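You operate a simulated robot arm through the tools that you are given. There is no shell and no other tool. Be economical: measure what you need, move in short steps, check, and stop when the job is done.

You are at the controls of a simulated robot arm. One attempt, no reset.

## Task
Put the red book on the flat carton with a blue bar. Take the short tape strip and put it on the blue-edged bench open shelf. Open the blue-edged bench drawer, take the green tin from there and put it on top of the cream tape rolls and shut the drawer again. Take the clear jug and put it on the blue-edged bench open shelf. Take the third machine grey tray and leave it on the white-edged bench top. Open the grey bench right drawer. Do these in any order. Set down upright: clear jug.

It is judged by the outcome, as a careful person would: the job done as asked, and still so three seconds after it is handed in. It fails if anything else is knocked over, pushed out of place, dropped, spilled or broken.

## Robot
A 6-joint arm with a fingered hand on a trunk, on a base that drives. Base frame: it is fixed to the floor where the robot stands at the start and does not move with it; the origin is under the middle of the robot, x ahead of it, y to its left, z up; the surface under the hand at the start is at about z = 0.8. Units: m, degrees, N and s.
With the tool pointing down near the work surface it reaches from about 0.28 to 0.6 m from the robot's upright axis, wherever it stands. Its first joint turns from -166.0 to 166.0 degrees. Places, roughly: blue-edged bench drawer [1.1, -0.5, 0.7]; blue-edged bench open shelf [1, 0.2, 0.3]; clear jug (15x9x12 cm) [1.1, -0.7, 0.9]; cream tape rolls (10x10x10 cm) [-1.4, 0.4, 0.6]; flat carton with a blue bar (27x21x2 cm) [0.6, -0.3, 0.8]; green tin (8x8x6 cm) [1.1, -0.7, 0.7]; grey bench right drawer [5.1, 8.6, 0.7]; red book (15x8x3 cm) [0.5, 0.1, 0.8]; short tape strip (11x3x2 cm) [1, -0.2, 0.8]; third machine grey tray (20x15x5 cm) [0.7, -0.7, 0.8]; white-edged bench top [0.8, 3.5, 0.8]. Payload 3.2 kg.
The TCP is the grasp point between the finger pads, 0.022 m short of the fingertips. In the tool frame z runs along the fingers and y along their closing line. Largest opening 0.112 m; the body of the gripper starts 0.06 m behind the TCP. The gripper is a hand of 3 fingers: y runs from the thumb to the fingers, the wrist lies at [0, 0, -0.218] in the tool frame.
Orientation is that of the tool frame in the base frame, as a unit quaternion [x, y, z, w]. With the fingers straight down and closing along the base's y, the tool's x points along the base's -x, its y along +y and its z along -z.

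## Interface
- The arm moves only by the tool move_arm. Its argument "increments" is a list of rows, each an object of numbers (a shift or turn left out is 0): "ax", "ay", "az": the turn, a rotation vector about the base's x, y, z in units of 120 degrees (1.0 is 120 degrees); "dx", "dy", "dz": the shift along the base's x, y, z in units of 300 mm (1.0 is 300 mm). In form: [{"ax": .., "ay": .., "az": .., "dx": .., "dy": .., "dz": ..}, ...]. A call has 1 to 10 rows; each row is the pose to reach, as a shift and turn from the pose commanded when the call began. A call with a number of a shift or a turn outside -1 to 1 is refused whole. Each row takes 0.2 s and may step no farther than 0.05 m and 8.6 degrees from the row before; otherwise, the whole call is refused. A pose out of reach is approached as far as the arm can. The call stops where the force on the tool passes 40 N (or 10 N more than at its start, if that is more) or the arm is blocked; 0.2 s more then pass. In this call time passes only in rows, and 0.2 s behind the last. The reply holds the time, the measured pose of the TCP, the force on the tool along the base axes, the opening and the grip force, in the units named above and with some noise, with the torque about the TCP (base axes, N m) and any sound that the robot's microphone picked up, and new pictures: "show" is both (left out), scene, wrist or none.
- Cameras (640 x 400 px; columns grow to the right, rows downward): "scene" is now at [0.0139, 0.1365, 1.4393]; the picture's right is [-0.36, -0.93, 0.00], its down [-0.68, 0.26, -0.69] and it looks along [0.64, -0.25, -0.72] (base axes); focal length 276 px, centre (320, 200). "wrist" rides on the gripper at [0.066, 0.003, -0.08] in the tool frame; the picture's right is [-0.05, 1.00, 0.00], its down [-0.77, -0.04, -0.64] and it looks along [-0.63, -0.03, 0.77] (tool axes); focal length 275 px, centre (320, 200). There is no depth. A picture from a camera that has moved, and an enlarged one, comes with that camera's place and axes in the base frame and with its lens.
- slide_trunk(by): slides the trunk up (or, below 0, down) by that many m; the arm and the scene camera ride with it, the base frame stays. It gives what a move gives, with no picture.
- drive_base(legs): drives the robot by 1 to 6 legs, each [ahead, turn to the left] in m and degrees, along the robot's own axes; the way and the turn of a leg run together, so that a leg with both is an arc; at most 1.5 m and 180 degrees a leg. The arm and the cameras ride along, it lands a little off, and it stops where it bumps. It gives what a move gives, and a new picture of the scene camera.
- set_fingers(finger1, finger2, thumb_bend): sets how far each is bent, from 0 (flat) to 1 (curled in); at 0.3 the hand is open as for a grip, at 0.7 the pads meet at the TCP. One left out holds its place. A second passes; each finger stops where it meets its share of the squeeze, and holds until it gets a number again. It is the only way to open and close the hand. It gives what a move gives, with no picture; readings hold the bend of each and the force on the fingers (four entries, about 0 where the hand has none), thumb and palm.
- aim_head(pan, tilt): turns the head with the scene camera to pan (to the left, within 155 degrees either way) and tilt (down, from -29 to 69), counted from straight ahead of the robot. It gives what a move gives, and a new picture of the scene camera.
- inspect(camera, box): a new picture of the part [left, top, right, bottom] of that camera's present view, enlarged. It takes no simulated time.
- sign_off(): hands the job in; it is judged then, once.

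Go step by step. Nothing tells you exact positions but the pictures and the camera data: compare them with the known pose of the tool, close in by small moves and look again before you grip or let go. The budget is 196 turns and 260 pictures, counting those below and the enlarged ones. Unless the task says otherwise, let go and move clear before handing in, and close with one line.

The tools are called after "Call:" by a JSON object that holds its "fn" and its "kwargs". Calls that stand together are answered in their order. move_arm: Moves the arm, as the interface text tells. Its arguments: {"type":"object","properties":{"increments":{"type":"array"},"show":{"type":"string","enum":["both","scene","wrist","none"]}},"required":["increments"]} The other tools are called the same way: slide_trunk (by) slides the trunk up or down; set_fingers (finger1, finger2, thumb_bend) moves the fingers one by one; drive_base (legs) drives the base; aim_head (pan, tilt) turns the head that bears the scene camera; inspect (camera, box) takes an enlarged picture of a part of a camera's view; sign_off () hands the job in.

At the start:

```text
time: 0.0
tool_pos: [0.3629, -0.1753, 1.1097]
orientation: [0.001, 1.0, 0.0, 0.001]
force: [0.5, 0.7, -1.2]
wrist_torque: [0.01, -0.01, 0.01]
grip_width: 0.1121
gripper_force: 0.0
shape: jaw
bend: [0.3, 0.3, 0.3]
finger forces: [0.1, 0.0, 0.1, 0.0, 0.1, 0.0]
trunk travel left (down, up): [-0.475, 0.115]
robot x, y, heading: [-0.0022, 0.0009, -0.1]
head pan, tilt: [-20.9, 46.4]
```

scene: 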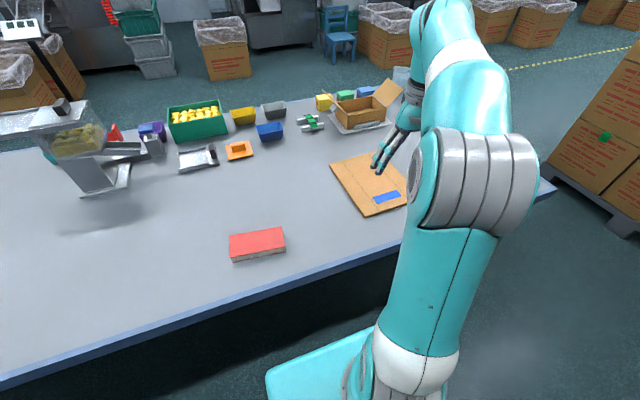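
wrist: 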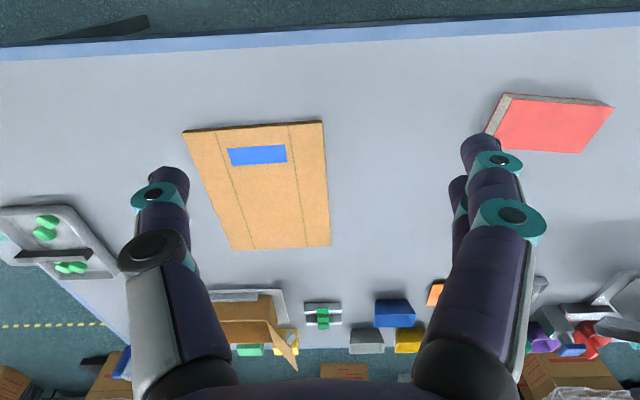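

The red book is ahead near (0.47, 0.14) and the carton near (0.6, -0.3). I'll enlarge both first to get the book's exact pose and the carton's.

Call:
{"fn": "inspect", "kwargs": {"camera": "scene", "box": [200, 60, 440, 280]}}

Call:
{"fn": "inspect", "kwargs": {"camera": "wrist", "box": [440, 60, 640, 185]}}

```text
1.82 times, centred on (320, 170) of scene
camera zoom: at [0.0139, 0.1365, 1.4393], right [-0.36, -0.93, 0.0], down [-0.68, 0.26, -0.69], along [0.64, -0.25, -0.72], focal length 502 px, centre (320, 254)
```

zoom: 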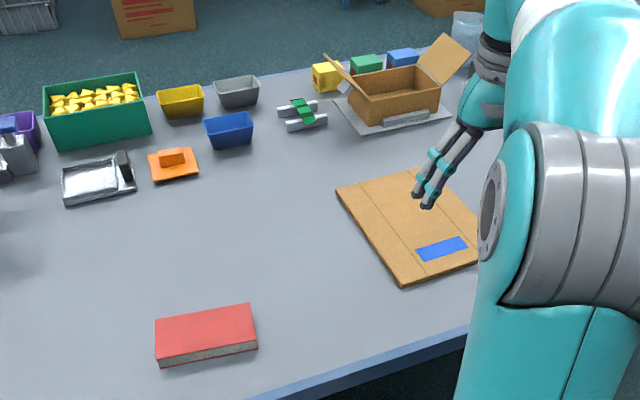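

```text
3.20 times, centred on (540, 122) of wrist
camera zoom: at [0.2965, -0.1723, 1.1899], right [0.05, 1.0, 0.0], down [0.77, -0.04, 0.64], along [0.64, -0.03, -0.77], focal length 881 px, centre (-384, 448)
```

zoom: 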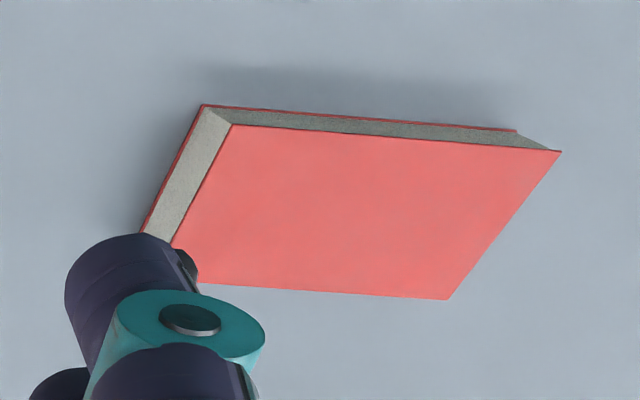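

Book top is centred at about (0.471, 0.137), its long axis near base y (turned about -8°); the carton is axis-aligned, centred at about (0.594, -0.275). I'll move above the book while turning the tool +82° so it closes across the 8 cm side.

Call:
{"fn": "move_arm", "kwargs": {"increments": [{"az": 0.068, "dx": 0.036, "dy": 0.1, "dz": -0.02}, {"az": 0.136, "dx": 0.072, "dy": 0.2, "dz": -0.04}, {"az": 0.205, "dx": 0.108, "dy": 0.3, "dz": -0.06}, {"az": 0.273, "dx": 0.144, "dy": 0.4, "dz": -0.08}, {"az": 0.341, "dx": 0.18, "dy": 0.5, "dz": -0.1}, {"az": 0.41, "dx": 0.216, "dy": 0.6, "dz": -0.14}, {"az": 0.478, "dx": 0.252, "dy": 0.7, "dz": -0.18}, {"az": 0.546, "dx": 0.288, "dy": 0.8, "dz": -0.22}, {"az": 0.615, "dx": 0.324, "dy": 0.9, "dz": -0.26}, {"az": 0.683, "dx": 0.36, "dy": 1.0, "dz": -0.3}]}}

```text
time: 2.2
tool_pos: [0.4368, 0.1571, 0.9871]
orientation: [-0.649, 0.76, -0.008, 0.003]
force: [-0.4, -1.1, -0.7]
wrist_torque: [0.01, -0.02, 0.01]
grip_width: 0.1121
gripper_force: 0.2
shape: jaw
bend: [0.3, 0.3, 0.3]
finger forces: [0.0, 0.0, 0.0, 0.1, 0.1, 0.1]
out of reach, approached as far as the arm can: row 7, 8, 9, 10
trunk travel left (down, up): [-0.475, 0.115]
robot x, y, heading: [0.0033, 0.0012, 0.0]
head pan, tilt: [-20.9, 46.4]
camera scene: at [0.0139, 0.1368, 1.4393], right [-0.36, -0.93, 0.0], down [-0.68, 0.26, -0.69], along [0.64, -0.25, -0.72], focal length 276 px, centre (320, 200)
camera wrist: at [0.4232, 0.0924, 1.0682], right [-0.98, 0.2, -0.02], down [0.15, 0.76, 0.63], along [0.14, 0.62, -0.77], focal length 275 px, centre (320, 200)
```

scene: 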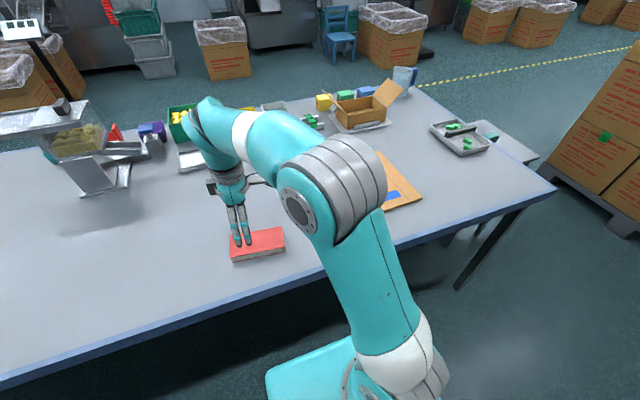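
wrist: 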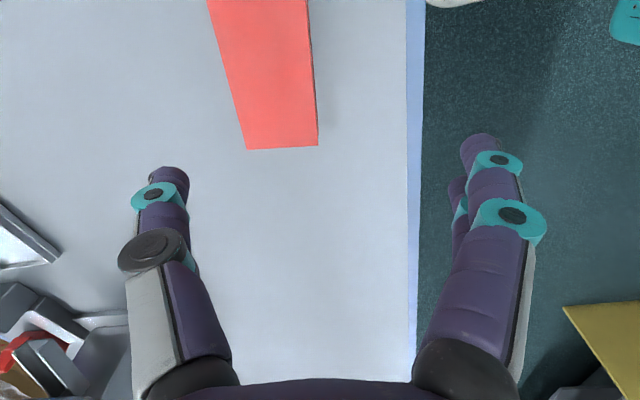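

The arm stopped slightly short at (0.437, 0.157), with the book below and a bit ahead. I'll lower a little while shifting forward to see whether it's within reach here.

Call:
{"fn": "move_arm", "kwargs": {"increments": [{"dx": 0.05, "dy": -0.03, "dz": -0.08}, {"dx": 0.11, "dy": -0.06, "dz": -0.18}], "show": "wrist"}}

```text
time: 2.8
tool_pos: [0.4644, 0.1459, 0.9248]
orientation: [-0.654, 0.757, -0.002, 0.001]
force: [-0.8, 0.4, 0.4]
wrist_torque: [-0.04, 0.04, 0.0]
grip_width: 0.1121
gripper_force: 0.1
shape: jaw
bend: [0.3, 0.3, 0.3]
finger forces: [0.1, 0.0, 0.1, 0.0, 0.0, 0.0]
out of reach, approached as far as the arm can: row 1, 2
trunk travel left (down, up): [-0.475, 0.115]
robot x, y, heading: [0.0023, 0.001, 0.0]
head pan, tilt: [-20.9, 46.4]
camera wrist: at [0.4521, 0.08, 1.0064], right [-0.98, 0.19, 0.0], down [0.15, 0.76, 0.63], along [0.13, 0.62, -0.77], focal length 275 px, centre (320, 200)
```

wrist: 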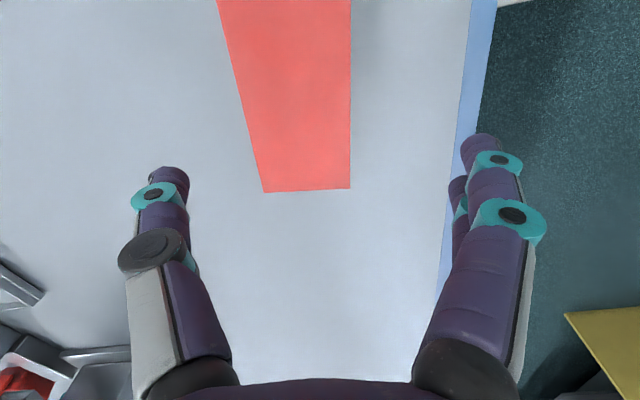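

The book's centre is about (0.476, 0.137) from this nearer view and the tool is aligned. I'll descend to about z 0.83.

Call:
{"fn": "move_arm", "kwargs": {"increments": [{"dx": 0.02, "dy": -0.015, "dz": -0.1}, {"dx": 0.04, "dy": -0.03, "dz": -0.2}, {"dx": 0.04, "dy": -0.03, "dz": -0.3}]}}

```text
time: 3.6
tool_pos: [0.4688, 0.1358, 0.836]
orientation: [-0.656, 0.755, 0.001, 0.0]
force: [-0.2, -0.4, 0.7]
wrist_torque: [-0.01, -0.02, 0.03]
grip_width: 0.1122
gripper_force: 0.1
shape: jaw
bend: [0.3, 0.3, 0.3]
finger forces: [0.0, 0.1, 0.0, 0.0, 0.1, 0.0]
trunk travel left (down, up): [-0.475, 0.115]
robot x, y, heading: [-0.0009, 0.0009, -0.1]
head pan, tilt: [-20.9, 46.4]
camera scene: at [0.0141, 0.1366, 1.4393], right [-0.36, -0.93, 0.0], down [-0.68, 0.26, -0.69], along [0.64, -0.25, -0.72], focal length 276 px, centre (320, 200)
camera wrist: at [0.4594, 0.0719, 0.9172], right [-0.98, 0.19, 0.0], down [0.14, 0.76, 0.64], along [0.12, 0.63, -0.77], focal length 275 px, centre (320, 200)
```

scene: 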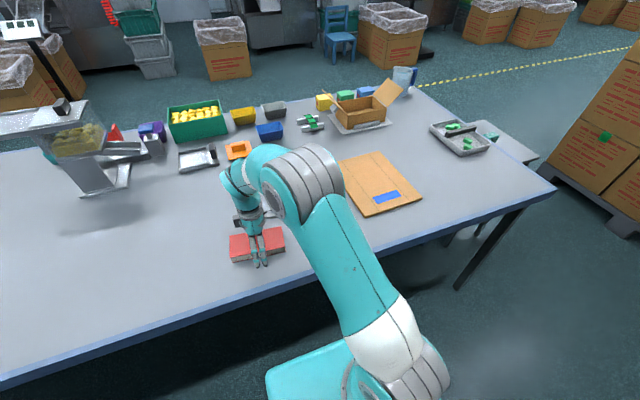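
wrist: 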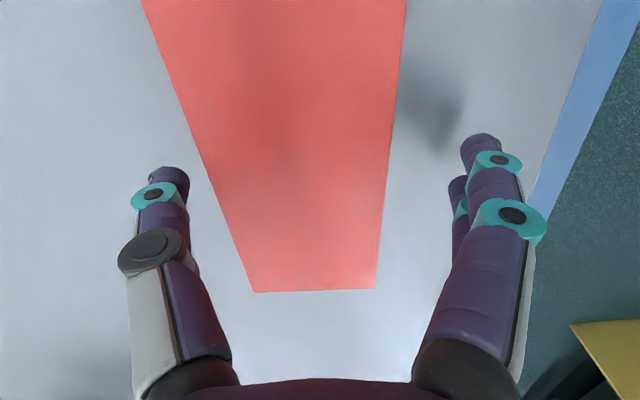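

The book sits between thumb and fingers, slightly to the thumb side. I'll shift 8 mm forward, lower 8 mm, then close.

Call:
{"fn": "move_arm", "kwargs": {"increments": [{"dx": 0.027, "dz": -0.027}], "show": "none"}}

Call:
{"fn": "set_fingers", "kwargs": {"finger1": 0.7, "finger2": 0.7, "thumb_bend": 0.7}}

Call:
{"fn": "move_arm", "kwargs": {"increments": [{"dz": 0.1}, {"dz": 0.25}]}}

```text
time: 4.0
tool_pos: [0.4806, 0.1375, 0.8281]
orientation: [-0.656, 0.755, 0.001, 0.001]
force: [-1.0, -0.8, 0.2]
wrist_torque: [0.04, 0.01, 0.01]
grip_width: 0.1119
gripper_force: 0.1
shape: jaw
bend: [0.3, 0.3, 0.3]
finger forces: [0.0, 0.0, 0.0, 0.0, 0.0, 0.0]
trunk travel left (down, up): [-0.475, 0.115]
robot x, y, heading: [0.0008, 0.0003, -0.2]
head pan, tilt: [-20.9, 46.4]
```

```text
time: 5.0
tool_pos: [0.4781, 0.1367, 0.8285]
orientation: [-0.655, 0.755, 0.001, 0.001]
force: [0.8, 0.2, -0.1]
wrist_torque: [0.04, 0.03, 0.01]
grip_width: 0.0664
gripper_force: 20.6
shape: fingers
bend: [0.46, 0.46, 0.54]
finger forces: [10.5, 10.5, 0.0, 0.0, 21.5, 0.0]
trunk travel left (down, up): [-0.475, 0.115]
robot x, y, heading: [0.0032, 0.0055, 0.2]
head pan, tilt: [-20.9, 46.4]
```

```text
time: 5.6
tool_pos: [0.4776, 0.1422, 0.9036]
orientation: [-0.653, 0.757, -0.002, 0.002]
force: [0.4, 0.2, -1.4]
wrist_torque: [0.01, -0.02, -0.03]
grip_width: 0.0663
gripper_force: 21.2
shape: fingers
bend: [0.46, 0.46, 0.54]
finger forces: [10.4, 10.5, 0.0, 0.1, 20.9, 0.0]
out of reach, approached as far as the arm can: row 2
trunk travel left (down, up): [-0.475, 0.115]
robot x, y, heading: [0.0033, 0.0002, 0.0]
head pan, tilt: [-20.9, 46.4]
camera scene: at [0.0137, 0.1368, 1.4392], right [-0.36, -0.93, 0.0], down [-0.68, 0.26, -0.69], along [0.64, -0.25, -0.72], focal length 276 px, centre (320, 200)
camera wrist: at [0.4651, 0.0765, 0.9838], right [-0.98, 0.19, -0.01], down [0.14, 0.76, 0.63], along [0.13, 0.62, -0.77], focal length 275 px, centre (320, 200)
```

scene: 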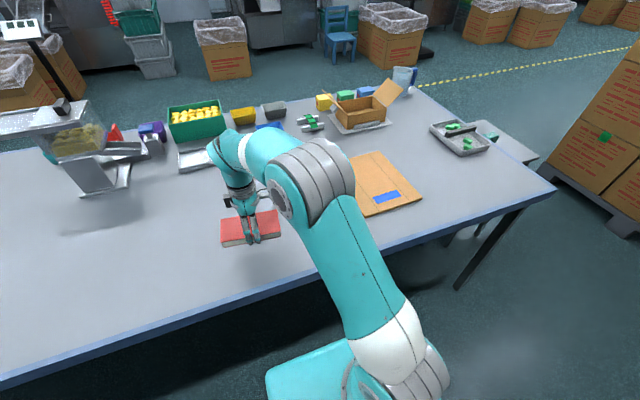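
wrist: 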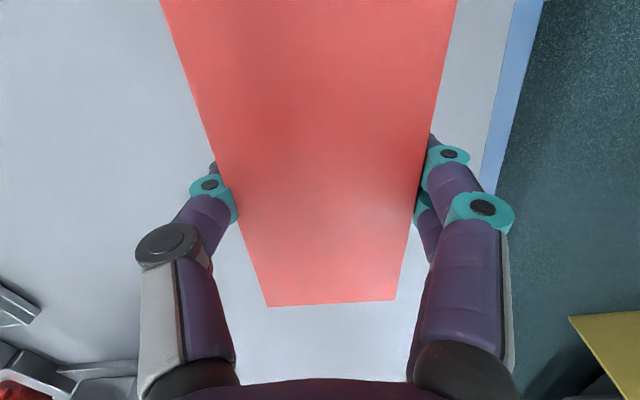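

The book is held. I'll carry it right in two moves, low over the clear bench, to above the carton.

Call:
{"fn": "move_arm", "kwargs": {"increments": [{"dy": -0.14}, {"dy": -0.28}, {"dy": -0.42}, {"dy": -0.56}, {"dy": -0.7}, {"dy": -0.84, "dx": 0.03}, {"dy": -0.98, "dx": 0.06}], "show": "none"}}

Call:
{"fn": "move_arm", "kwargs": {"increments": [{"dy": -0.12, "dx": 0.05, "az": 0.03}, {"dy": -0.24, "dx": 0.1, "az": 0.07}, {"dy": -0.34, "dx": 0.16, "az": 0.07}]}}

```text
time: 7.2
tool_pos: [0.446, -0.022, 0.8292]
orientation: [-0.632, 0.773, -0.056, -0.008]
force: [-4.1, 1.3, 30.7]
wrist_torque: [0.76, 1.42, 0.08]
grip_width: 0.0661
gripper_force: 31.2
shape: fingers
bend: [0.45, 0.49, 0.56]
finger forces: [12.0, 34.0, 0.0, 0.1, 16.4, 0.0]
out of reach, approached as far as the arm can: row 1, 2, 3, 4, 5, 6, 7
trunk travel left (down, up): [-0.475, 0.115]
robot x, y, heading: [0.0003, -0.0012, 0.0]
head pan, tilt: [-20.9, 46.4]
stopped in row 7: the force on the tool passed its limit at 73 N (the readings are from after the stop); the commanded pose is now the measured one
```

```text
time: 7.4
tool_pos: [0.4488, -0.0226, 0.8317]
orientation: [-0.634, 0.771, -0.059, -0.005]
force: [-6.8, 2.4, 30.7]
wrist_torque: [0.83, 1.51, -0.03]
grip_width: 0.0662
gripper_force: 30.5
shape: fingers
bend: [0.44, 0.49, 0.56]
finger forces: [12.6, 33.1, 0.0, 0.0, 15.2, 0.0]
out of reach, approached as far as the arm can: row 1
trunk travel left (down, up): [-0.475, 0.115]
robot x, y, heading: [0.0041, 0.0006, -0.2]
head pan, tilt: [-20.9, 46.4]
stopped in row 1: the force on the tool passed its limit at 55 N (the readings are from after the stop); the commanded pose is now the measured one
camera scene: at [0.0106, 0.1366, 1.4396], right [-0.35, -0.94, 0.0], down [-0.68, 0.26, -0.69], along [0.65, -0.24, -0.72], focal length 276 px, centre (320, 200)
camera wrist: at [0.428, -0.0798, 0.9157], right [-0.97, 0.24, -0.09], down [0.15, 0.81, 0.57], along [0.21, 0.54, -0.82], focal length 275 px, centre (320, 200)
```

scene: 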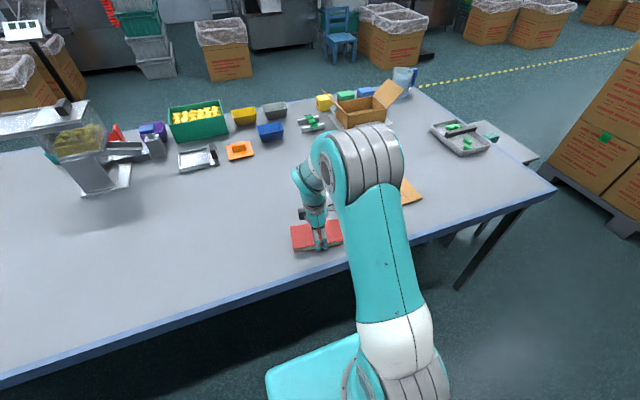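
wrist: 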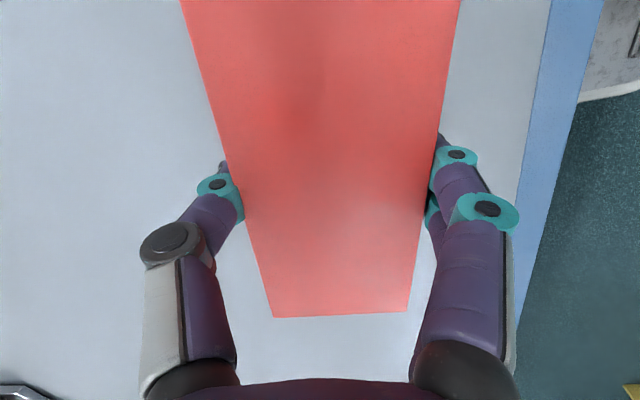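

The yaw ran against a wrist limit as I went right, and the book touched the bench (still held). I'll lift and turn the other way, back to yaw 0, so that the book lies lengthwise along x over the carton.

Call:
{"fn": "move_arm", "kwargs": {"increments": [{"dz": 0.1, "az": -0.04}, {"dz": 0.2, "ax": 0.01, "az": -0.1}, {"dz": 0.25, "ax": 0.02, "az": -0.168}, {"dz": 0.25, "ax": 0.03, "az": -0.237}, {"dz": 0.25, "ax": 0.035, "az": -0.306, "dy": -0.05}, {"dz": 0.25, "ax": 0.04, "az": -0.375, "dy": -0.15}, {"dz": 0.25, "ax": 0.045, "az": -0.444, "dy": -0.25}, {"dz": 0.25, "ax": 0.05, "az": -0.513, "dy": -0.35}, {"dz": 0.25, "ax": 0.055, "az": -0.582, "dy": -0.45}, {"dz": 0.25, "ax": 0.061, "ay": -0.005, "az": -0.65, "dy": -0.55}]}}

```text
time: 9.6
tool_pos: [0.4514, -0.1897, 0.9035]
orientation: [-0.005, 1.0, 0.002, -0.001]
force: [-1.0, -0.2, -1.1]
wrist_torque: [-0.01, 0.02, 0.0]
grip_width: 0.0663
gripper_force: 20.6
shape: fingers
bend: [0.45, 0.46, 0.56]
finger forces: [9.8, 10.5, 0.0, 0.0, 20.4, 0.1]
trunk travel left (down, up): [-0.475, 0.115]
robot x, y, heading: [-0.0005, 0.0004, 0.4]
head pan, tilt: [-20.9, 46.4]
camera scene: at [0.014, 0.1362, 1.4393], right [-0.35, -0.94, 0.0], down [-0.68, 0.26, -0.69], along [0.64, -0.24, -0.72], focal length 276 px, centre (320, 200)
camera wrist: at [0.3862, -0.1881, 0.9842], right [0.04, 1.0, 0.0], down [0.77, -0.03, 0.64], along [0.63, -0.02, -0.77], focal length 275 px, centre (320, 200)
```

scene: 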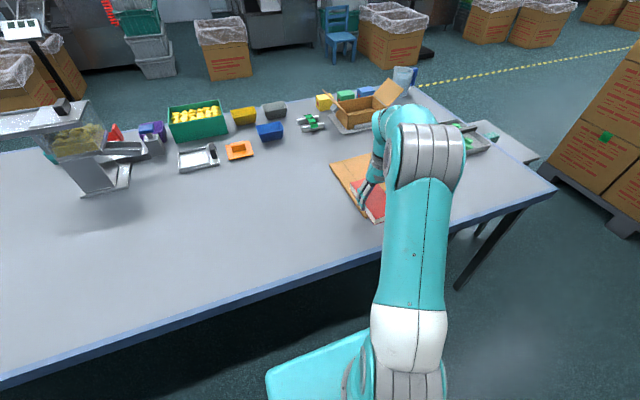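
wrist: 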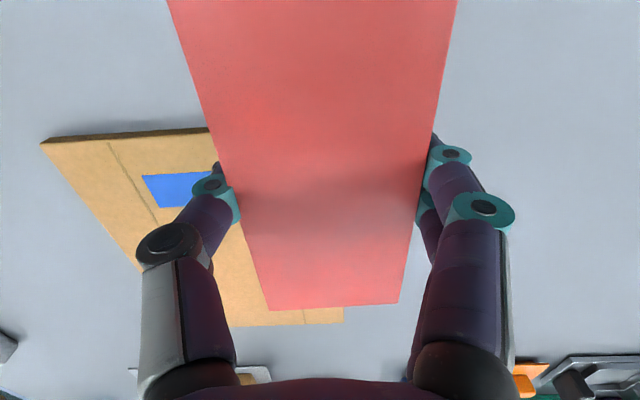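

Recovered: the tool is level at yaw 0 with the book held. Next, move over the carton to (0.56, -0.275) and lower partway.

Call:
{"fn": "move_arm", "kwargs": {"increments": [{"dx": 0.12, "dy": -0.09}, {"dx": 0.24, "dy": -0.19}, {"dx": 0.363, "dy": -0.283}, {"dx": 0.363, "dy": -0.283, "dz": -0.1}]}}

```text
time: 10.6
tool_pos: [0.5482, -0.2618, 0.8677]
orientation: [-0.007, 1.0, 0.002, -0.001]
force: [-0.3, 0.4, -1.1]
wrist_torque: [0.0, 0.02, -0.02]
grip_width: 0.0662
gripper_force: 19.8
shape: fingers
bend: [0.45, 0.46, 0.56]
finger forces: [9.8, 10.3, 0.0, 0.0, 20.1, 0.0]
out of reach, approached as far as the arm can: row 3, 4
trunk travel left (down, up): [-0.475, 0.115]
robot x, y, heading: [-0.0036, 0.0011, 0.1]
head pan, tilt: [-20.9, 46.4]
camera scene: at [0.0146, 0.1358, 1.4394], right [-0.35, -0.94, 0.0], down [-0.68, 0.26, -0.69], along [0.64, -0.24, -0.72], focal length 276 px, centre (320, 200)
camera wrist: at [0.4822, -0.2606, 0.9492], right [0.03, 1.0, 0.0], down [0.77, -0.03, 0.63], along [0.63, -0.02, -0.77], focal length 275 px, centre (320, 200)
```

scene: 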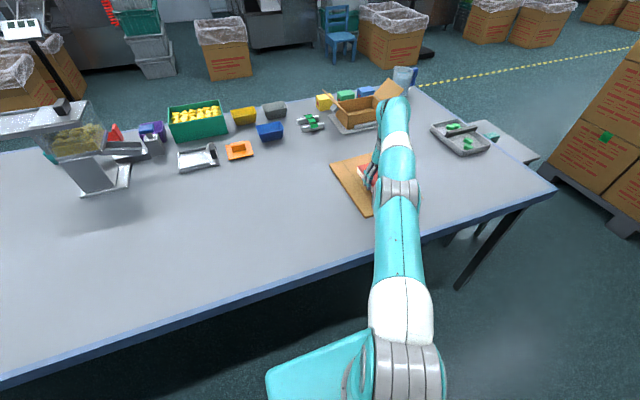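
wrist: 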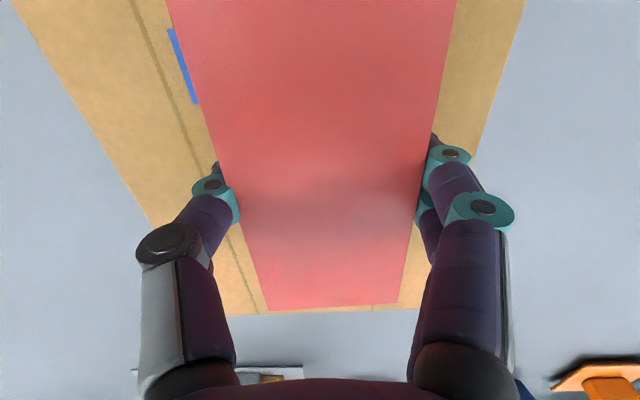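

The book hangs inside the carton outline with margin all round. Lower gently until it touches.

Call:
{"fn": "move_arm", "kwargs": {"increments": [{"dz": -0.03}, {"dz": -0.05}, {"dz": -0.06}], "show": "none"}}

```text
time: 11.4
tool_pos: [0.5463, -0.2611, 0.8509]
orientation: [-0.006, 1.0, 0.002, 0.0]
force: [0.5, -0.5, -2.6]
wrist_torque: [0.01, 0.04, -0.01]
grip_width: 0.066
gripper_force: 20.3
shape: fingers
bend: [0.45, 0.46, 0.56]
finger forces: [9.8, 10.3, 0.0, 0.0, 20.0, 0.1]
trunk travel left (down, up): [-0.475, 0.115]
robot x, y, heading: [-0.0045, -0.0014, 0.1]
head pan, tilt: [-20.9, 46.4]
```

Call:
{"fn": "move_arm", "kwargs": {"increments": [{"dz": -0.01}, {"dz": -0.02}, {"dz": -0.03}], "show": "wrist"}}

```text
time: 12.2
tool_pos: [0.5449, -0.2604, 0.8413]
orientation: [-0.006, 1.0, 0.002, -0.002]
force: [0.3, 1.3, -2.2]
wrist_torque: [0.01, 0.0, -0.02]
grip_width: 0.0657
gripper_force: 20.1
shape: fingers
bend: [0.45, 0.46, 0.56]
finger forces: [9.8, 10.3, 0.0, 0.0, 19.9, 0.0]
trunk travel left (down, up): [-0.475, 0.115]
robot x, y, heading: [0.0017, 0.0021, 0.1]
head pan, tilt: [-20.9, 46.4]
camera wrist: at [0.4806, -0.2583, 0.9233], right [0.03, 1.0, 0.0], down [0.77, -0.03, 0.64], along [0.63, -0.02, -0.77], focal length 275 px, centre (320, 200)
```

wrist: 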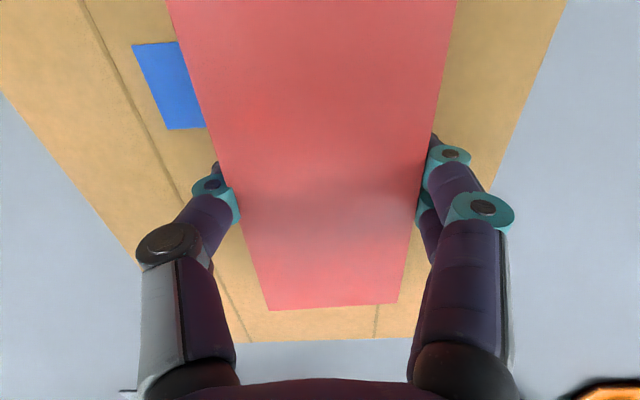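

No contact yet, so keep lowering in small steps.

Call:
{"fn": "move_arm", "kwargs": {"increments": [{"dz": -0.01}, {"dz": -0.02}, {"dz": -0.03}, {"dz": -0.04}], "show": "none"}}

```text
time: 13.2
tool_pos: [0.5474, -0.2606, 0.8385]
orientation: [-0.007, 1.0, 0.0, 0.006]
force: [-2.0, 1.2, 19.5]
wrist_torque: [0.91, 0.18, 0.04]
grip_width: 0.0661
gripper_force: 23.9
shape: fingers
bend: [0.48, 0.47, 0.56]
finger forces: [18.5, 11.5, 0.0, 0.0, 18.3, 0.1]
trunk travel left (down, up): [-0.475, 0.115]
robot x, y, heading: [-0.0027, 0.0001, 0.0]
head pan, tilt: [-20.9, 46.4]
stopped in row 4: the force on the tool passed its limit at 45 N (the readings are from after the stop); the commanded pose is now the measured one
```

Contact with the carton. Ease up 2 mm, release and rise.

Call:
{"fn": "move_arm", "kwargs": {"increments": [{"dz": 0.008}], "show": "none"}}

Call:
{"fn": "set_fingers", "kwargs": {"finger1": 0.3, "finger2": 0.3, "thumb_bend": 0.3}}

Call:
{"fn": "move_arm", "kwargs": {"increments": [{"dz": 0.1}, {"dz": 0.2}, {"dz": 0.32, "dx": -0.1}, {"dz": 0.45, "dx": -0.2}, {"dz": 0.6, "dx": -0.3}]}}

```text
time: 13.6
tool_pos: [0.5479, -0.2602, 0.8385]
orientation: [-0.006, 1.0, 0.0, 0.004]
force: [-0.7, 1.1, 12.2]
wrist_torque: [0.66, 0.07, -0.02]
grip_width: 0.0661
gripper_force: 21.0
shape: fingers
bend: [0.48, 0.47, 0.56]
finger forces: [13.1, 11.1, 0.1, 0.0, 18.7, 0.0]
trunk travel left (down, up): [-0.475, 0.115]
robot x, y, heading: [0.0006, 0.0015, -0.0]
head pan, tilt: [-20.9, 46.4]
```

```text
time: 14.6
tool_pos: [0.5473, -0.2606, 0.8379]
orientation: [-0.006, 1.0, 0.0, 0.003]
force: [-0.1, -0.5, 0.6]
wrist_torque: [-0.02, -0.04, 0.04]
grip_width: 0.1112
gripper_force: 0.0
shape: fingers
bend: [0.3, 0.3, 0.3]
finger forces: [0.0, 0.1, 0.0, 0.1, 0.1, 0.0]
trunk travel left (down, up): [-0.475, 0.115]
robot x, y, heading: [-0.0026, 0.0034, 0.1]
head pan, tilt: [-20.9, 46.4]
```

```text
refused: row 5 steps farther than a row can; nothing moved
```

Call:
{"fn": "move_arm", "kwargs": {"increments": [{"dz": 0.1}, {"dz": 0.2}, {"dz": 0.32, "dx": -0.1}, {"dz": 0.42, "dx": -0.2}, {"dz": 0.53, "dx": -0.3}, {"dz": 0.64, "dx": -0.4}, {"dz": 0.74, "dx": -0.5}]}}

```text
time: 16.2
tool_pos: [0.3992, -0.2607, 1.0599]
orientation: [-0.007, 1.0, 0.0, 0.003]
force: [0.4, -0.5, -0.4]
wrist_torque: [-0.02, -0.01, 0.0]
grip_width: 0.1116
gripper_force: 0.0
shape: fingers
bend: [0.3, 0.3, 0.3]
finger forces: [0.0, 0.0, 0.0, 0.0, 0.1, 0.0]
out of reach, approached as far as the arm can: row 2, 3, 4
trunk travel left (down, up): [-0.475, 0.115]
robot x, y, heading: [-0.0017, -0.0003, 0.3]
head pan, tilt: [-20.9, 46.4]
camera scene: at [0.0137, 0.1365, 1.4392], right [-0.35, -0.94, 0.0], down [-0.68, 0.26, -0.69], along [0.64, -0.24, -0.72], focal length 276 px, centre (320, 200)
camera wrist: at [0.3342, -0.2585, 1.141], right [0.03, 1.0, 0.0], down [0.77, -0.03, 0.64], along [0.64, -0.02, -0.77], focal length 275 px, centre (320, 200)
```

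scene: 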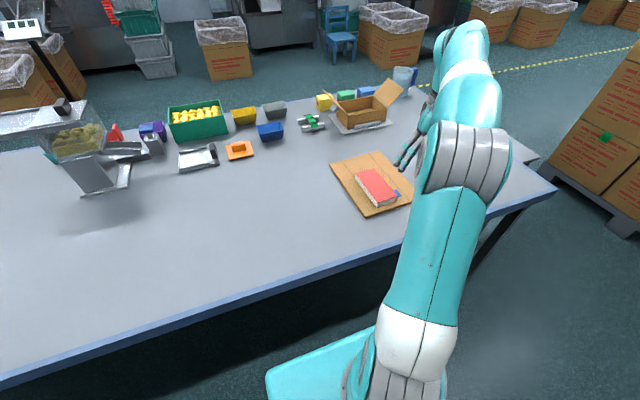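
wrist: 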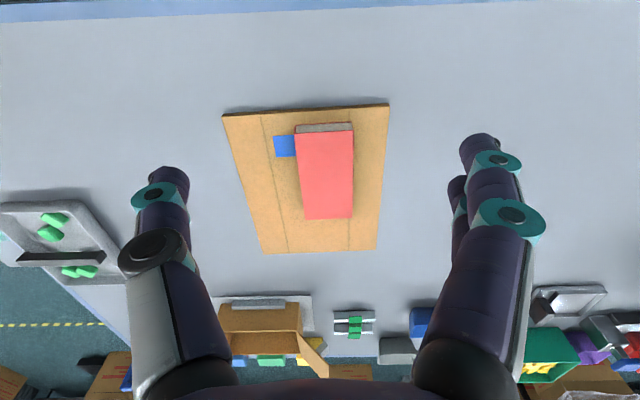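

The book lies on the carton and the strip, jug and tray locations match the list. I need to see round the bench to find how its drawer and shelf open and what ways are free.

Call:
{"fn": "aim_head", "kwargs": {"pan": -60, "tilt": 25}}

Call:
{"fn": "aim_head", "kwargs": {"pan": 0, "tilt": 15}}

Call:
{"fn": "aim_head", "kwargs": {"pan": 70, "tilt": 20}}

Call:
{"fn": "aim_head", "kwargs": {"pan": 150, "tilt": 30}}

Call:
{"fn": "aim_head", "kwargs": {"pan": -130, "tilt": 30}}

```text
time: 17.2
tool_pos: [0.4003, -0.2603, 1.0605]
orientation: [-0.006, 1.0, 0.0, 0.003]
force: [0.1, 0.0, -1.0]
wrist_torque: [0.01, -0.01, 0.0]
grip_width: 0.1114
gripper_force: 0.1
shape: fingers
bend: [0.3, 0.3, 0.3]
finger forces: [0.0, 0.0, 0.1, 0.1, 0.0, 0.0]
trunk travel left (down, up): [-0.475, 0.115]
robot x, y, heading: [-0.0042, 0.004, 0.1]
head pan, tilt: [-60.0, 25.0]
camera scene: at [-0.0149, 0.0853, 1.4718], right [-0.86, -0.5, 0.0], down [-0.21, 0.37, -0.91], along [0.46, -0.78, -0.42], focal length 276 px, centre (320, 200)
```

scene: 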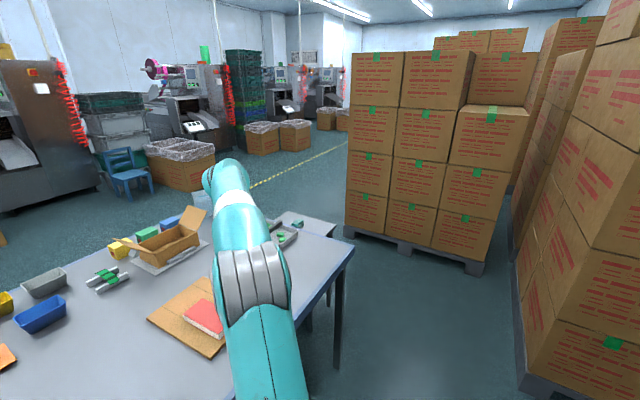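

```text
time: 18.6
tool_pos: [0.4003, -0.2617, 1.0599]
orientation: [-0.006, 1.0, -0.001, 0.003]
force: [-0.1, 0.0, -0.2]
wrist_torque: [0.01, -0.01, -0.01]
grip_width: 0.1118
gripper_force: 0.1
shape: fingers
bend: [0.3, 0.3, 0.3]
finger forces: [0.0, 0.1, 0.0, 0.0, 0.0, 0.0]
trunk travel left (down, up): [-0.475, 0.115]
robot x, y, heading: [-0.002, 0.0002, 0.1]
head pan, tilt: [0.0, 15.0]
camera scene: at [0.0323, 0.165, 1.4881], right [0.0, -1.0, 0.0], down [-0.26, 0.0, -0.97], along [0.97, 0.0, -0.26], focal length 276 px, centre (320, 200)
```

scene: 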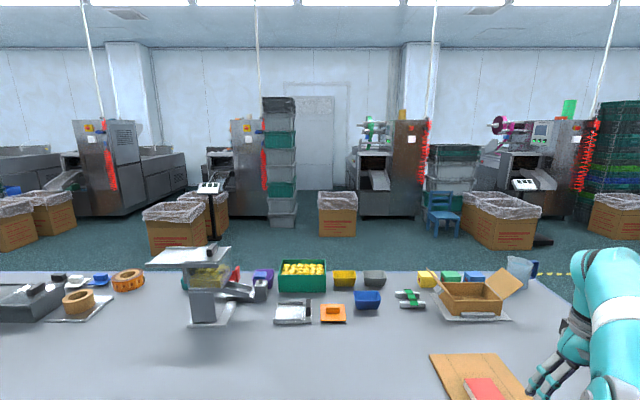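

```text
time: 20.0
tool_pos: [0.3999, -0.2601, 1.0612]
orientation: [-0.007, 1.0, 0.0, 0.004]
force: [-0.8, -0.2, -0.2]
wrist_torque: [-0.01, 0.02, 0.04]
grip_width: 0.1113
gripper_force: 0.0
shape: fingers
bend: [0.3, 0.3, 0.3]
finger forces: [0.0, 0.1, 0.0, 0.1, 0.0, 0.0]
trunk travel left (down, up): [-0.475, 0.115]
robot x, y, heading: [0.0016, 0.0028, 0.3]
head pan, tilt: [70.0, 20.0]
camera scene: at [-0.0294, 0.2525, 1.48], right [0.94, -0.34, 0.0], down [-0.12, -0.32, -0.94], along [0.32, 0.88, -0.34], focal length 276 px, centre (320, 200)
```

scene: 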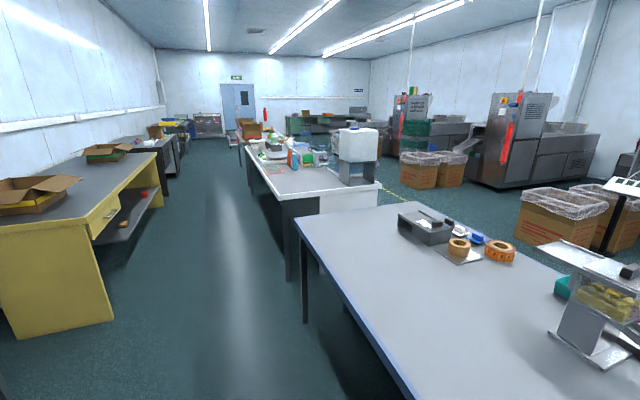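

```text
time: 21.5
tool_pos: [0.4001, -0.2604, 1.0607]
orientation: [-0.006, 1.0, 0.0, 0.004]
force: [0.8, -0.4, 0.0]
wrist_torque: [-0.01, 0.0, 0.0]
grip_width: 0.1117
gripper_force: 0.1
shape: fingers
bend: [0.3, 0.3, 0.3]
finger forces: [0.0, 0.0, 0.0, 0.1, 0.1, 0.0]
trunk travel left (down, up): [-0.475, 0.115]
robot x, y, heading: [-0.0005, -0.0003, 0.3]
head pan, tilt: [150.0, 30.0]
camera scene: at [-0.1395, 0.2101, 1.4639], right [0.5, 0.87, 0.0], down [0.43, -0.25, -0.87], along [-0.75, 0.43, -0.5], focal length 276 px, centre (320, 200)
```

scene: 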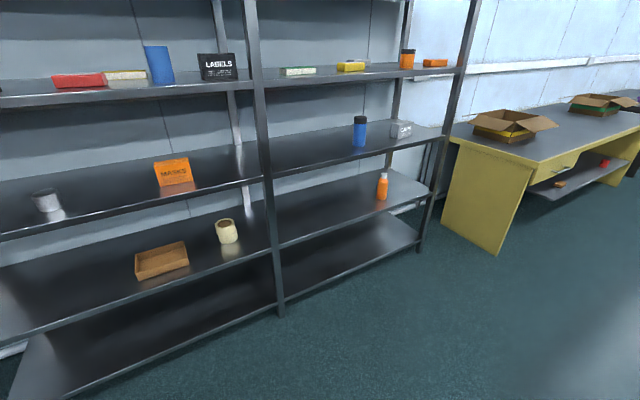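

```text
time: 25.4
tool_pos: [0.4006, -0.2599, 1.0604]
orientation: [-0.006, 1.0, 0.0, 0.004]
force: [0.0, -0.6, 0.0]
wrist_torque: [0.01, 0.0, 0.03]
grip_width: 0.1112
gripper_force: 0.1
shape: fingers
bend: [0.3, 0.3, 0.3]
finger forces: [0.1, 0.0, 0.1, 0.0, 0.1, 0.1]
trunk travel left (down, up): [-0.475, 0.115]
robot x, y, heading: [0.0003, 0.0014, 0.1]
head pan, tilt: [-130.0, 30.0]
camera scene: at [-0.1191, 0.0955, 1.4639], right [-0.77, 0.64, 0.0], down [0.32, 0.38, -0.87], along [-0.56, -0.66, -0.5], focal length 276 px, centre (320, 200)
```

scene: 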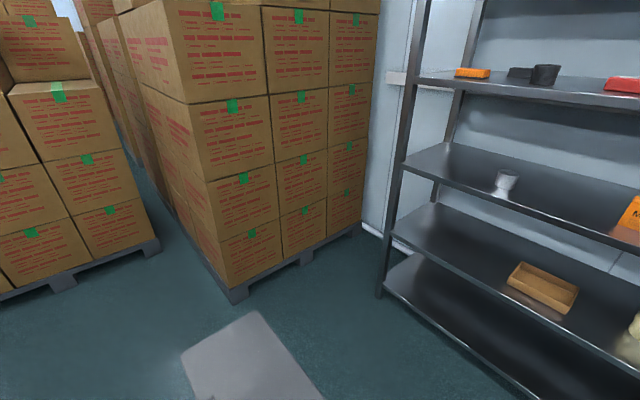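

Rack with the tape rolls is behind me, boxes on pallets are to the right, and the bench's right end has something beside it. I'll look closer at that end before planning the drive to the far side.

Call:
{"fn": "aim_head", "kwargs": {"pan": -50, "tilt": 40}}

Call:
{"fn": "inspect", "kwargs": {"camera": "scene", "box": [140, 40, 460, 240]}}

```text
time: 26.9
tool_pos: [0.4009, -0.2615, 1.0614]
orientation: [-0.006, 1.0, 0.0, 0.004]
force: [0.4, -0.3, 1.1]
wrist_torque: [-0.01, 0.0, 0.03]
grip_width: 0.1116
gripper_force: 0.0
shape: fingers
bend: [0.3, 0.3, 0.3]
finger forces: [0.0, 0.0, 0.0, 0.1, 0.0, 0.1]
trunk travel left (down, up): [-0.475, 0.115]
robot x, y, heading: [0.0004, -0.001, -0.0]
head pan, tilt: [-50.0, 40.0]
camera scene: at [-0.0064, 0.0998, 1.4486], right [-0.77, -0.64, 0.0], down [-0.41, 0.49, -0.77], along [0.49, -0.59, -0.64], focal length 276 px, centre (320, 200)
```

scene: 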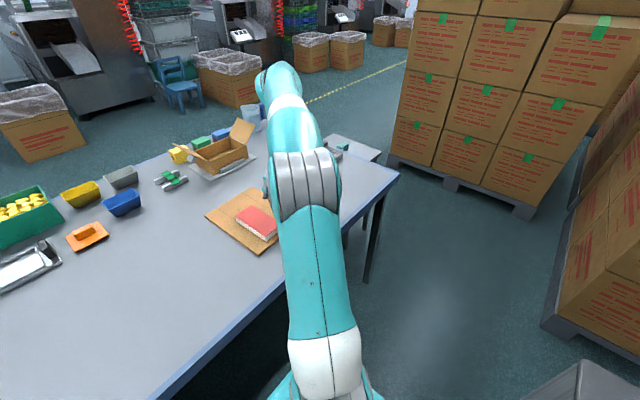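

```text
2.00 times, centred on (300, 140) of scene
camera zoom: at [-0.0064, 0.0998, 1.4486], right [-0.77, -0.64, 0.0], down [-0.41, 0.49, -0.77], along [0.49, -0.59, -0.64], focal length 552 px, centre (360, 320)
```

zoom: 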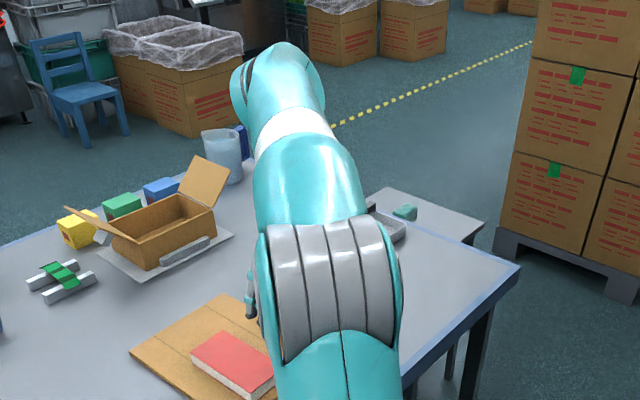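

There's a low side table at the bench's right end and an unknown grey object close on my right rear. I'll check that before turning.

Call:
{"fn": "aim_head", "kwargs": {"pan": -115, "tilt": 62}}

```text
time: 28.2
tool_pos: [0.3996, -0.2599, 1.0595]
orientation: [-0.007, 1.0, 0.0, 0.004]
force: [0.0, 0.2, 0.0]
wrist_torque: [-0.05, -0.02, -0.01]
grip_width: 0.1113
gripper_force: 0.1
shape: fingers
bend: [0.3, 0.3, 0.3]
finger forces: [0.0, 0.1, 0.0, 0.0, 0.1, 0.0]
trunk travel left (down, up): [-0.475, 0.115]
robot x, y, heading: [0.0001, 0.002, -0.0]
head pan, tilt: [-115.0, 62.0]
camera scene: at [-0.0882, 0.1065, 1.4196], right [-0.91, 0.42, 0.0], down [0.37, 0.8, -0.47], along [-0.2, -0.43, -0.88], focal length 276 px, centre (320, 200)
```

scene: 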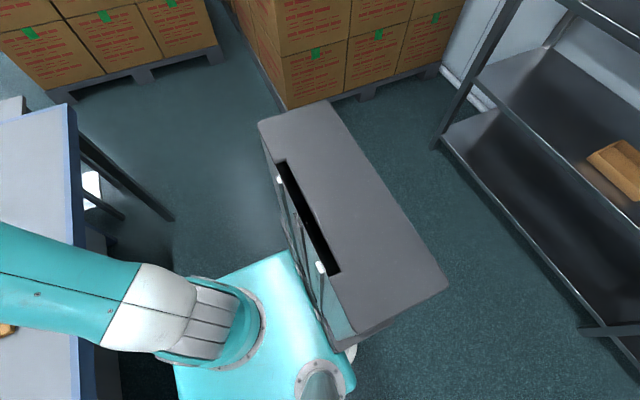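

I can't tell if the grey slotted box is part of the robot. Sliding the trunk up a little and looking again will show by parallax.

Call:
{"fn": "slide_trunk", "kwargs": {"by": 0.1}}

Call:
{"fn": "inspect", "kwargs": {"camera": "scene", "box": [0, 0, 640, 400]}}

```text
time: 29.6
tool_pos: [0.4001, -0.2604, 1.1608]
orientation: [-0.006, 1.0, 0.0, 0.003]
force: [-0.3, 0.1, 0.3]
wrist_torque: [0.01, 0.0, -0.01]
grip_width: 0.1117
gripper_force: 0.1
shape: fingers
bend: [0.3, 0.3, 0.3]
finger forces: [0.0, 0.0, 0.0, 0.1, 0.1, 0.0]
trunk travel left (down, up): [-0.575, 0.015]
robot x, y, heading: [0.0012, -0.0018, 0.1]
head pan, tilt: [-115.0, 62.0]
```

```text
1.00 times, centred on (320, 200) of scene (not enlarged: the box is as wide or as high as the picture)
camera zoom: at [-0.0882, 0.1066, 1.5195], right [-0.91, 0.42, 0.0], down [0.37, 0.8, -0.47], along [-0.2, -0.43, -0.88], focal length 276 px, centre (320, 200)
```

zoom: 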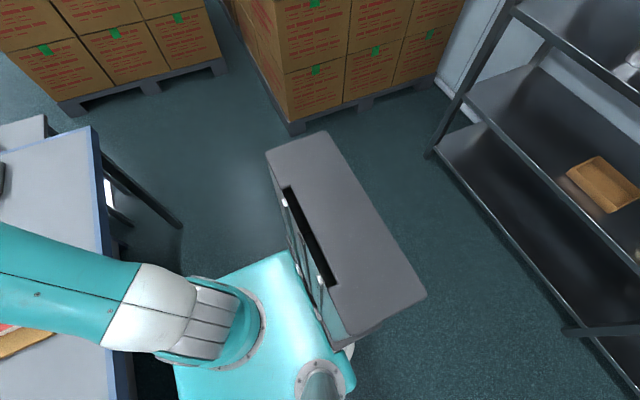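

The box's top is at about z 0.82 just behind me and doesn't ride with the trunk. A 3 cm drive ahead will show whether it's part of the base.

Call:
{"fn": "drive_base", "kwargs": {"legs": [[0.03, 0]]}}

```text
time: 30.4
tool_pos: [0.4311, -0.2593, 1.1595]
orientation: [-0.006, 1.0, -0.001, 0.003]
force: [0.3, -0.6, -0.3]
wrist_torque: [0.01, 0.02, 0.0]
grip_width: 0.1118
gripper_force: 0.1
shape: fingers
bend: [0.3, 0.3, 0.3]
finger forces: [0.0, 0.1, 0.1, 0.0, 0.0, 0.1]
trunk travel left (down, up): [-0.575, 0.015]
robot x, y, heading: [0.0297, -0.0011, 0.2]
head pan, tilt: [-115.0, 62.0]
camera scene: at [-0.0564, 0.1066, 1.5196], right [-0.91, 0.42, 0.0], down [0.37, 0.8, -0.47], along [-0.2, -0.43, -0.88], focal length 276 px, centre (320, 200)
```

scene: 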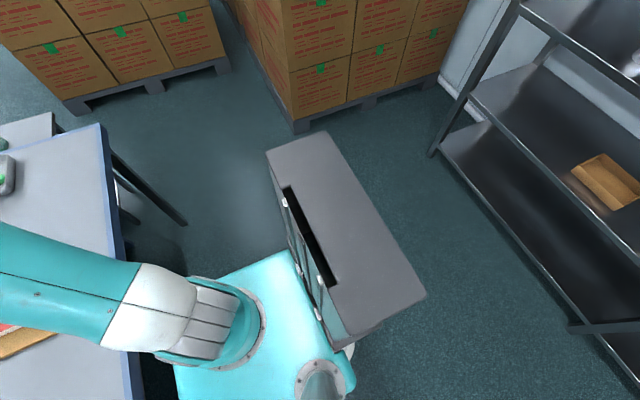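

It's the robot's own mast. I'll draw the arm in toward the centre, then drive round the bench's right end: back, right, diagonal, then alongside.

Call:
{"fn": "move_arm", "kwargs": {"increments": [{"dx": -0.06, "dy": 0.14}, {"dx": -0.12, "dy": 0.28}, {"dx": -0.18, "dy": 0.42}, {"dx": -0.24, "dy": 0.56}, {"dx": -0.3, "dy": 0.7}, {"dx": -0.36, "dy": 0.84}], "show": "none"}}

Call:
{"fn": "aim_head", "kwargs": {"pan": 0, "tilt": 30}}

Call:
{"fn": "drive_base", "kwargs": {"legs": [[-0.1, 0], [0, -90], [1.15, 0], [0, 45]]}}

```text
time: 31.8
tool_pos: [0.3178, -0.0077, 1.1619]
orientation: [-0.005, 1.0, -0.001, 0.004]
force: [-0.4, 0.0, 0.2]
wrist_torque: [0.04, 0.02, 0.0]
grip_width: 0.1116
gripper_force: 0.0
shape: fingers
bend: [0.3, 0.3, 0.3]
finger forces: [0.0, 0.0, 0.0, 0.0, 0.1, 0.1]
trunk travel left (down, up): [-0.575, 0.015]
robot x, y, heading: [0.032, 0.0004, -0.0]
head pan, tilt: [-115.0, 62.0]
```

```text
time: 33.7
tool_pos: [0.3179, -0.0075, 1.1627]
orientation: [-0.006, 1.0, 0.0, 0.004]
force: [0.5, -0.7, -0.4]
wrist_torque: [-0.04, 0.02, -0.01]
grip_width: 0.1116
gripper_force: 0.0
shape: fingers
bend: [0.3, 0.3, 0.3]
finger forces: [0.0, 0.1, 0.0, 0.0, 0.1, 0.1]
trunk travel left (down, up): [-0.575, 0.015]
robot x, y, heading: [0.0316, -0.0022, 0.2]
head pan, tilt: [0.0, 30.0]
camera scene: at [0.0593, 0.1651, 1.5639], right [0.0, -1.0, 0.0], down [-0.5, 0.0, -0.87], along [0.87, 0.0, -0.5], focal length 276 px, centre (320, 200)
```

scene: 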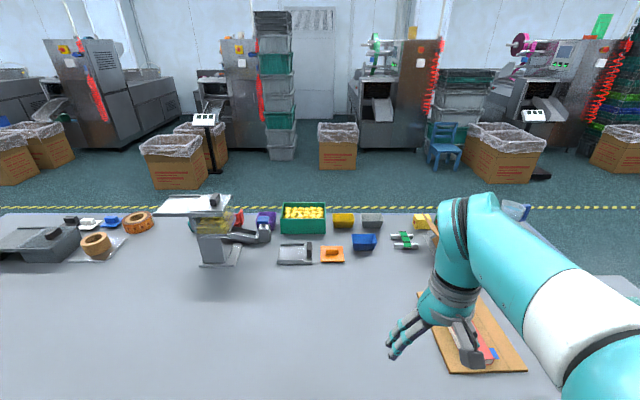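

```text
time: 46.5
tool_pos: [0.0524, -1.3969, 1.1614]
orientation: [0.403, 0.915, -0.002, 0.003]
force: [-0.1, 0.3, -0.7]
wrist_torque: [-0.01, 0.04, 0.02]
grip_width: 0.1115
gripper_force: 0.0
shape: fingers
bend: [0.3, 0.3, 0.3]
finger forces: [0.0, 0.0, 0.1, 0.1, 0.0, 0.0]
trunk travel left (down, up): [-0.575, 0.015]
robot x, y, heading: [-0.131, -1.1725, -48.4]
head pan, tilt: [0.0, 30.0]
camera scene: at [0.0096, -1.0891, 1.5639], right [-0.74, -0.67, 0.0], down [-0.33, 0.37, -0.87], along [0.58, -0.64, -0.5], focal length 276 px, centre (320, 200)
```

scene: 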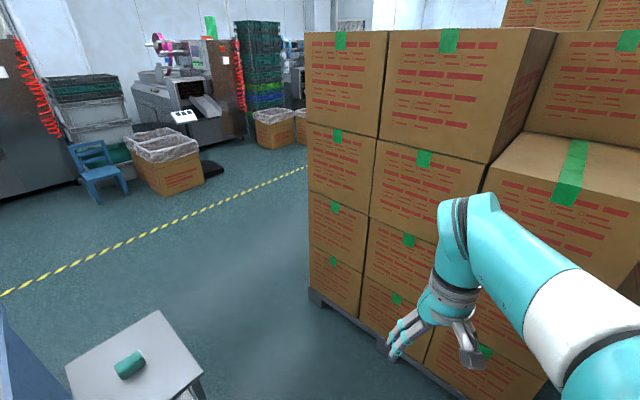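

I'm at (-0.13, -1.17) heading -48°; the side table (edge y≈-1.2) and the pallet (y≈-2.03) leave a clear lane at y≈-1.65. Drive through it.

Call:
{"fn": "drive_base", "kwargs": {"legs": [[0.62, 0], [0, 48]]}}

```text
time: 52.2
tool_pos: [0.5718, -1.6443, 1.1621]
orientation: [-0.014, 1.0, 0.0, 0.004]
force: [0.8, 0.4, 0.4]
wrist_torque: [0.03, 0.02, 0.01]
grip_width: 0.1113
gripper_force: 0.1
shape: fingers
bend: [0.3, 0.3, 0.3]
finger forces: [0.0, 0.0, 0.0, 0.0, 0.1, 0.1]
trunk travel left (down, up): [-0.575, 0.015]
robot x, y, heading: [0.2819, -1.6402, 1.1]
head pan, tilt: [0.0, 30.0]
camera scene: at [0.3103, -1.4755, 1.5639], right [0.02, -1.0, 0.0], down [-0.5, -0.01, -0.87], along [0.87, 0.02, -0.5], focal length 276 px, centre (320, 200)
```

scene: 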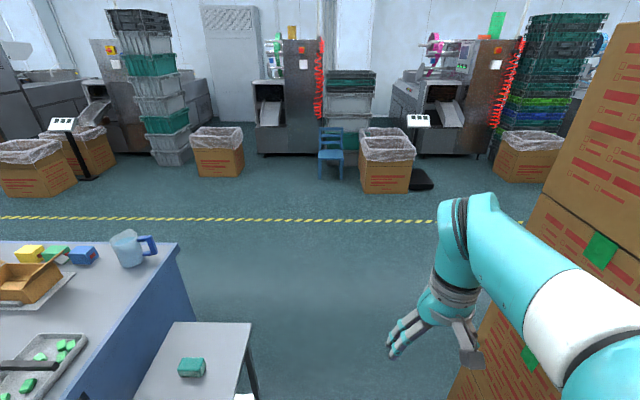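

The far edge of the bench is at x≈1.24 and the floor beyond is clear. Drive ahead past the bench and turn left to face along its far side, then toward it.

Call:
{"fn": "drive_base", "kwargs": {"legs": [[1.5, 0], [0.15, 0], [0, 90], [0.9, 0], [0, 90]]}}

```text
time: 72.4
tool_pos: [1.7265, -0.7253, 1.1624]
orientation: [0.998, -0.064, -0.004, 0.0]
force: [-0.8, 0.0, -0.2]
wrist_torque: [0.01, 0.02, -0.02]
grip_width: 0.1114
gripper_force: 0.0
shape: fingers
bend: [0.3, 0.3, 0.3]
finger forces: [0.0, 0.1, 0.1, 0.0, 0.1, 0.0]
trunk travel left (down, up): [-0.575, 0.015]
robot x, y, heading: [2.0125, -0.7746, 172.4]
head pan, tilt: [0.0, 30.0]
camera scene: at [1.9589, -0.9338, 1.5639], right [0.14, 0.99, 0.0], down [0.5, -0.07, -0.87], along [-0.86, 0.12, -0.5], focal length 276 px, centre (320, 200)
```

scene: 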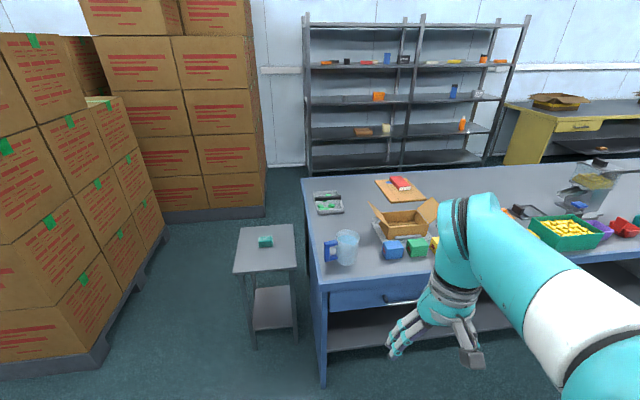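

Now I see the drawer with its handle at about (1.22, -0.49, 0.62) and an open shelf below, all on this far side. The jug's handle points to -y, so I'll stand at about (1.65, -0.25) facing the jug diagonally.

Call:
{"fn": "drive_base", "kwargs": {"legs": [[0, -48], [0.62, 0], [0, 88]]}}

Call:
{"fn": "aim_head", "kwargs": {"pan": 0, "tilt": 48}}

```text
time: 81.8
tool_pos: [1.4277, -0.4236, 1.162]
orientation: [0.956, 0.292, -0.004, 0.001]
force: [-0.3, -0.6, -0.9]
wrist_torque: [-0.01, 0.03, -0.02]
grip_width: 0.1117
gripper_force: 0.1
shape: fingers
bend: [0.3, 0.3, 0.3]
finger forces: [0.0, 0.0, 0.1, 0.0, 0.0, 0.1]
trunk travel left (down, up): [-0.575, 0.015]
robot x, y, heading: [1.6721, -0.271, -146.7]
head pan, tilt: [0.0, 30.0]
camera scene: at [1.7378, -0.4281, 1.5639], right [-0.55, 0.84, 0.0], down [0.42, 0.27, -0.87], along [-0.72, -0.47, -0.5], focal length 276 px, centre (320, 200)
```

scene: 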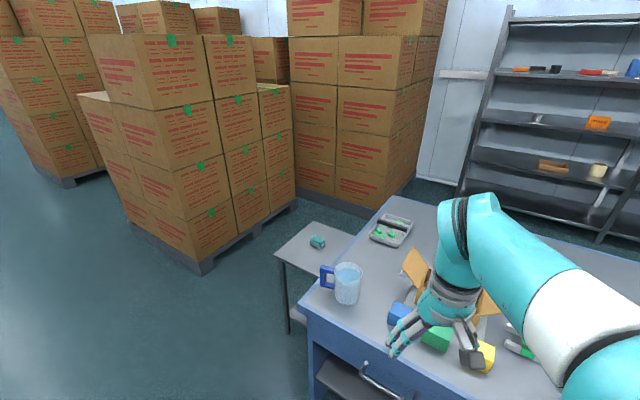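

```text
time: 82.6
tool_pos: [1.4273, -0.4221, 1.1623]
orientation: [0.957, 0.291, -0.003, 0.0]
force: [0.3, 0.9, -0.6]
wrist_torque: [0.0, 0.02, 0.04]
grip_width: 0.1113
gripper_force: 0.0
shape: fingers
bend: [0.3, 0.3, 0.3]
finger forces: [0.0, 0.1, 0.1, 0.1, 0.1, 0.1]
trunk travel left (down, up): [-0.575, 0.015]
robot x, y, heading: [1.673, -0.2719, -146.7]
head pan, tilt: [0.0, 48.0]
camera scene: at [1.7475, -0.4217, 1.5372], right [-0.55, 0.84, 0.0], down [0.62, 0.41, -0.67], along [-0.56, -0.37, -0.74], focal length 276 px, centre (320, 200)
```

scene: 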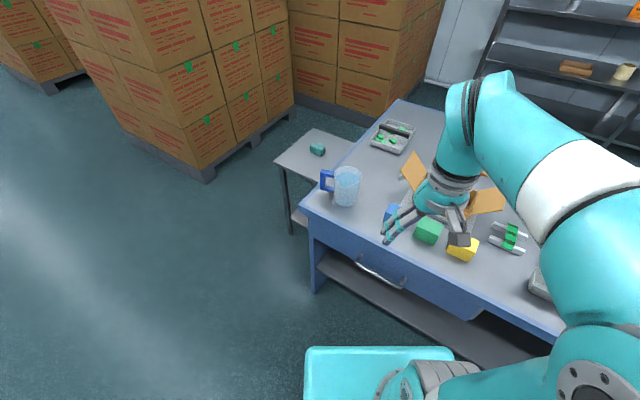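

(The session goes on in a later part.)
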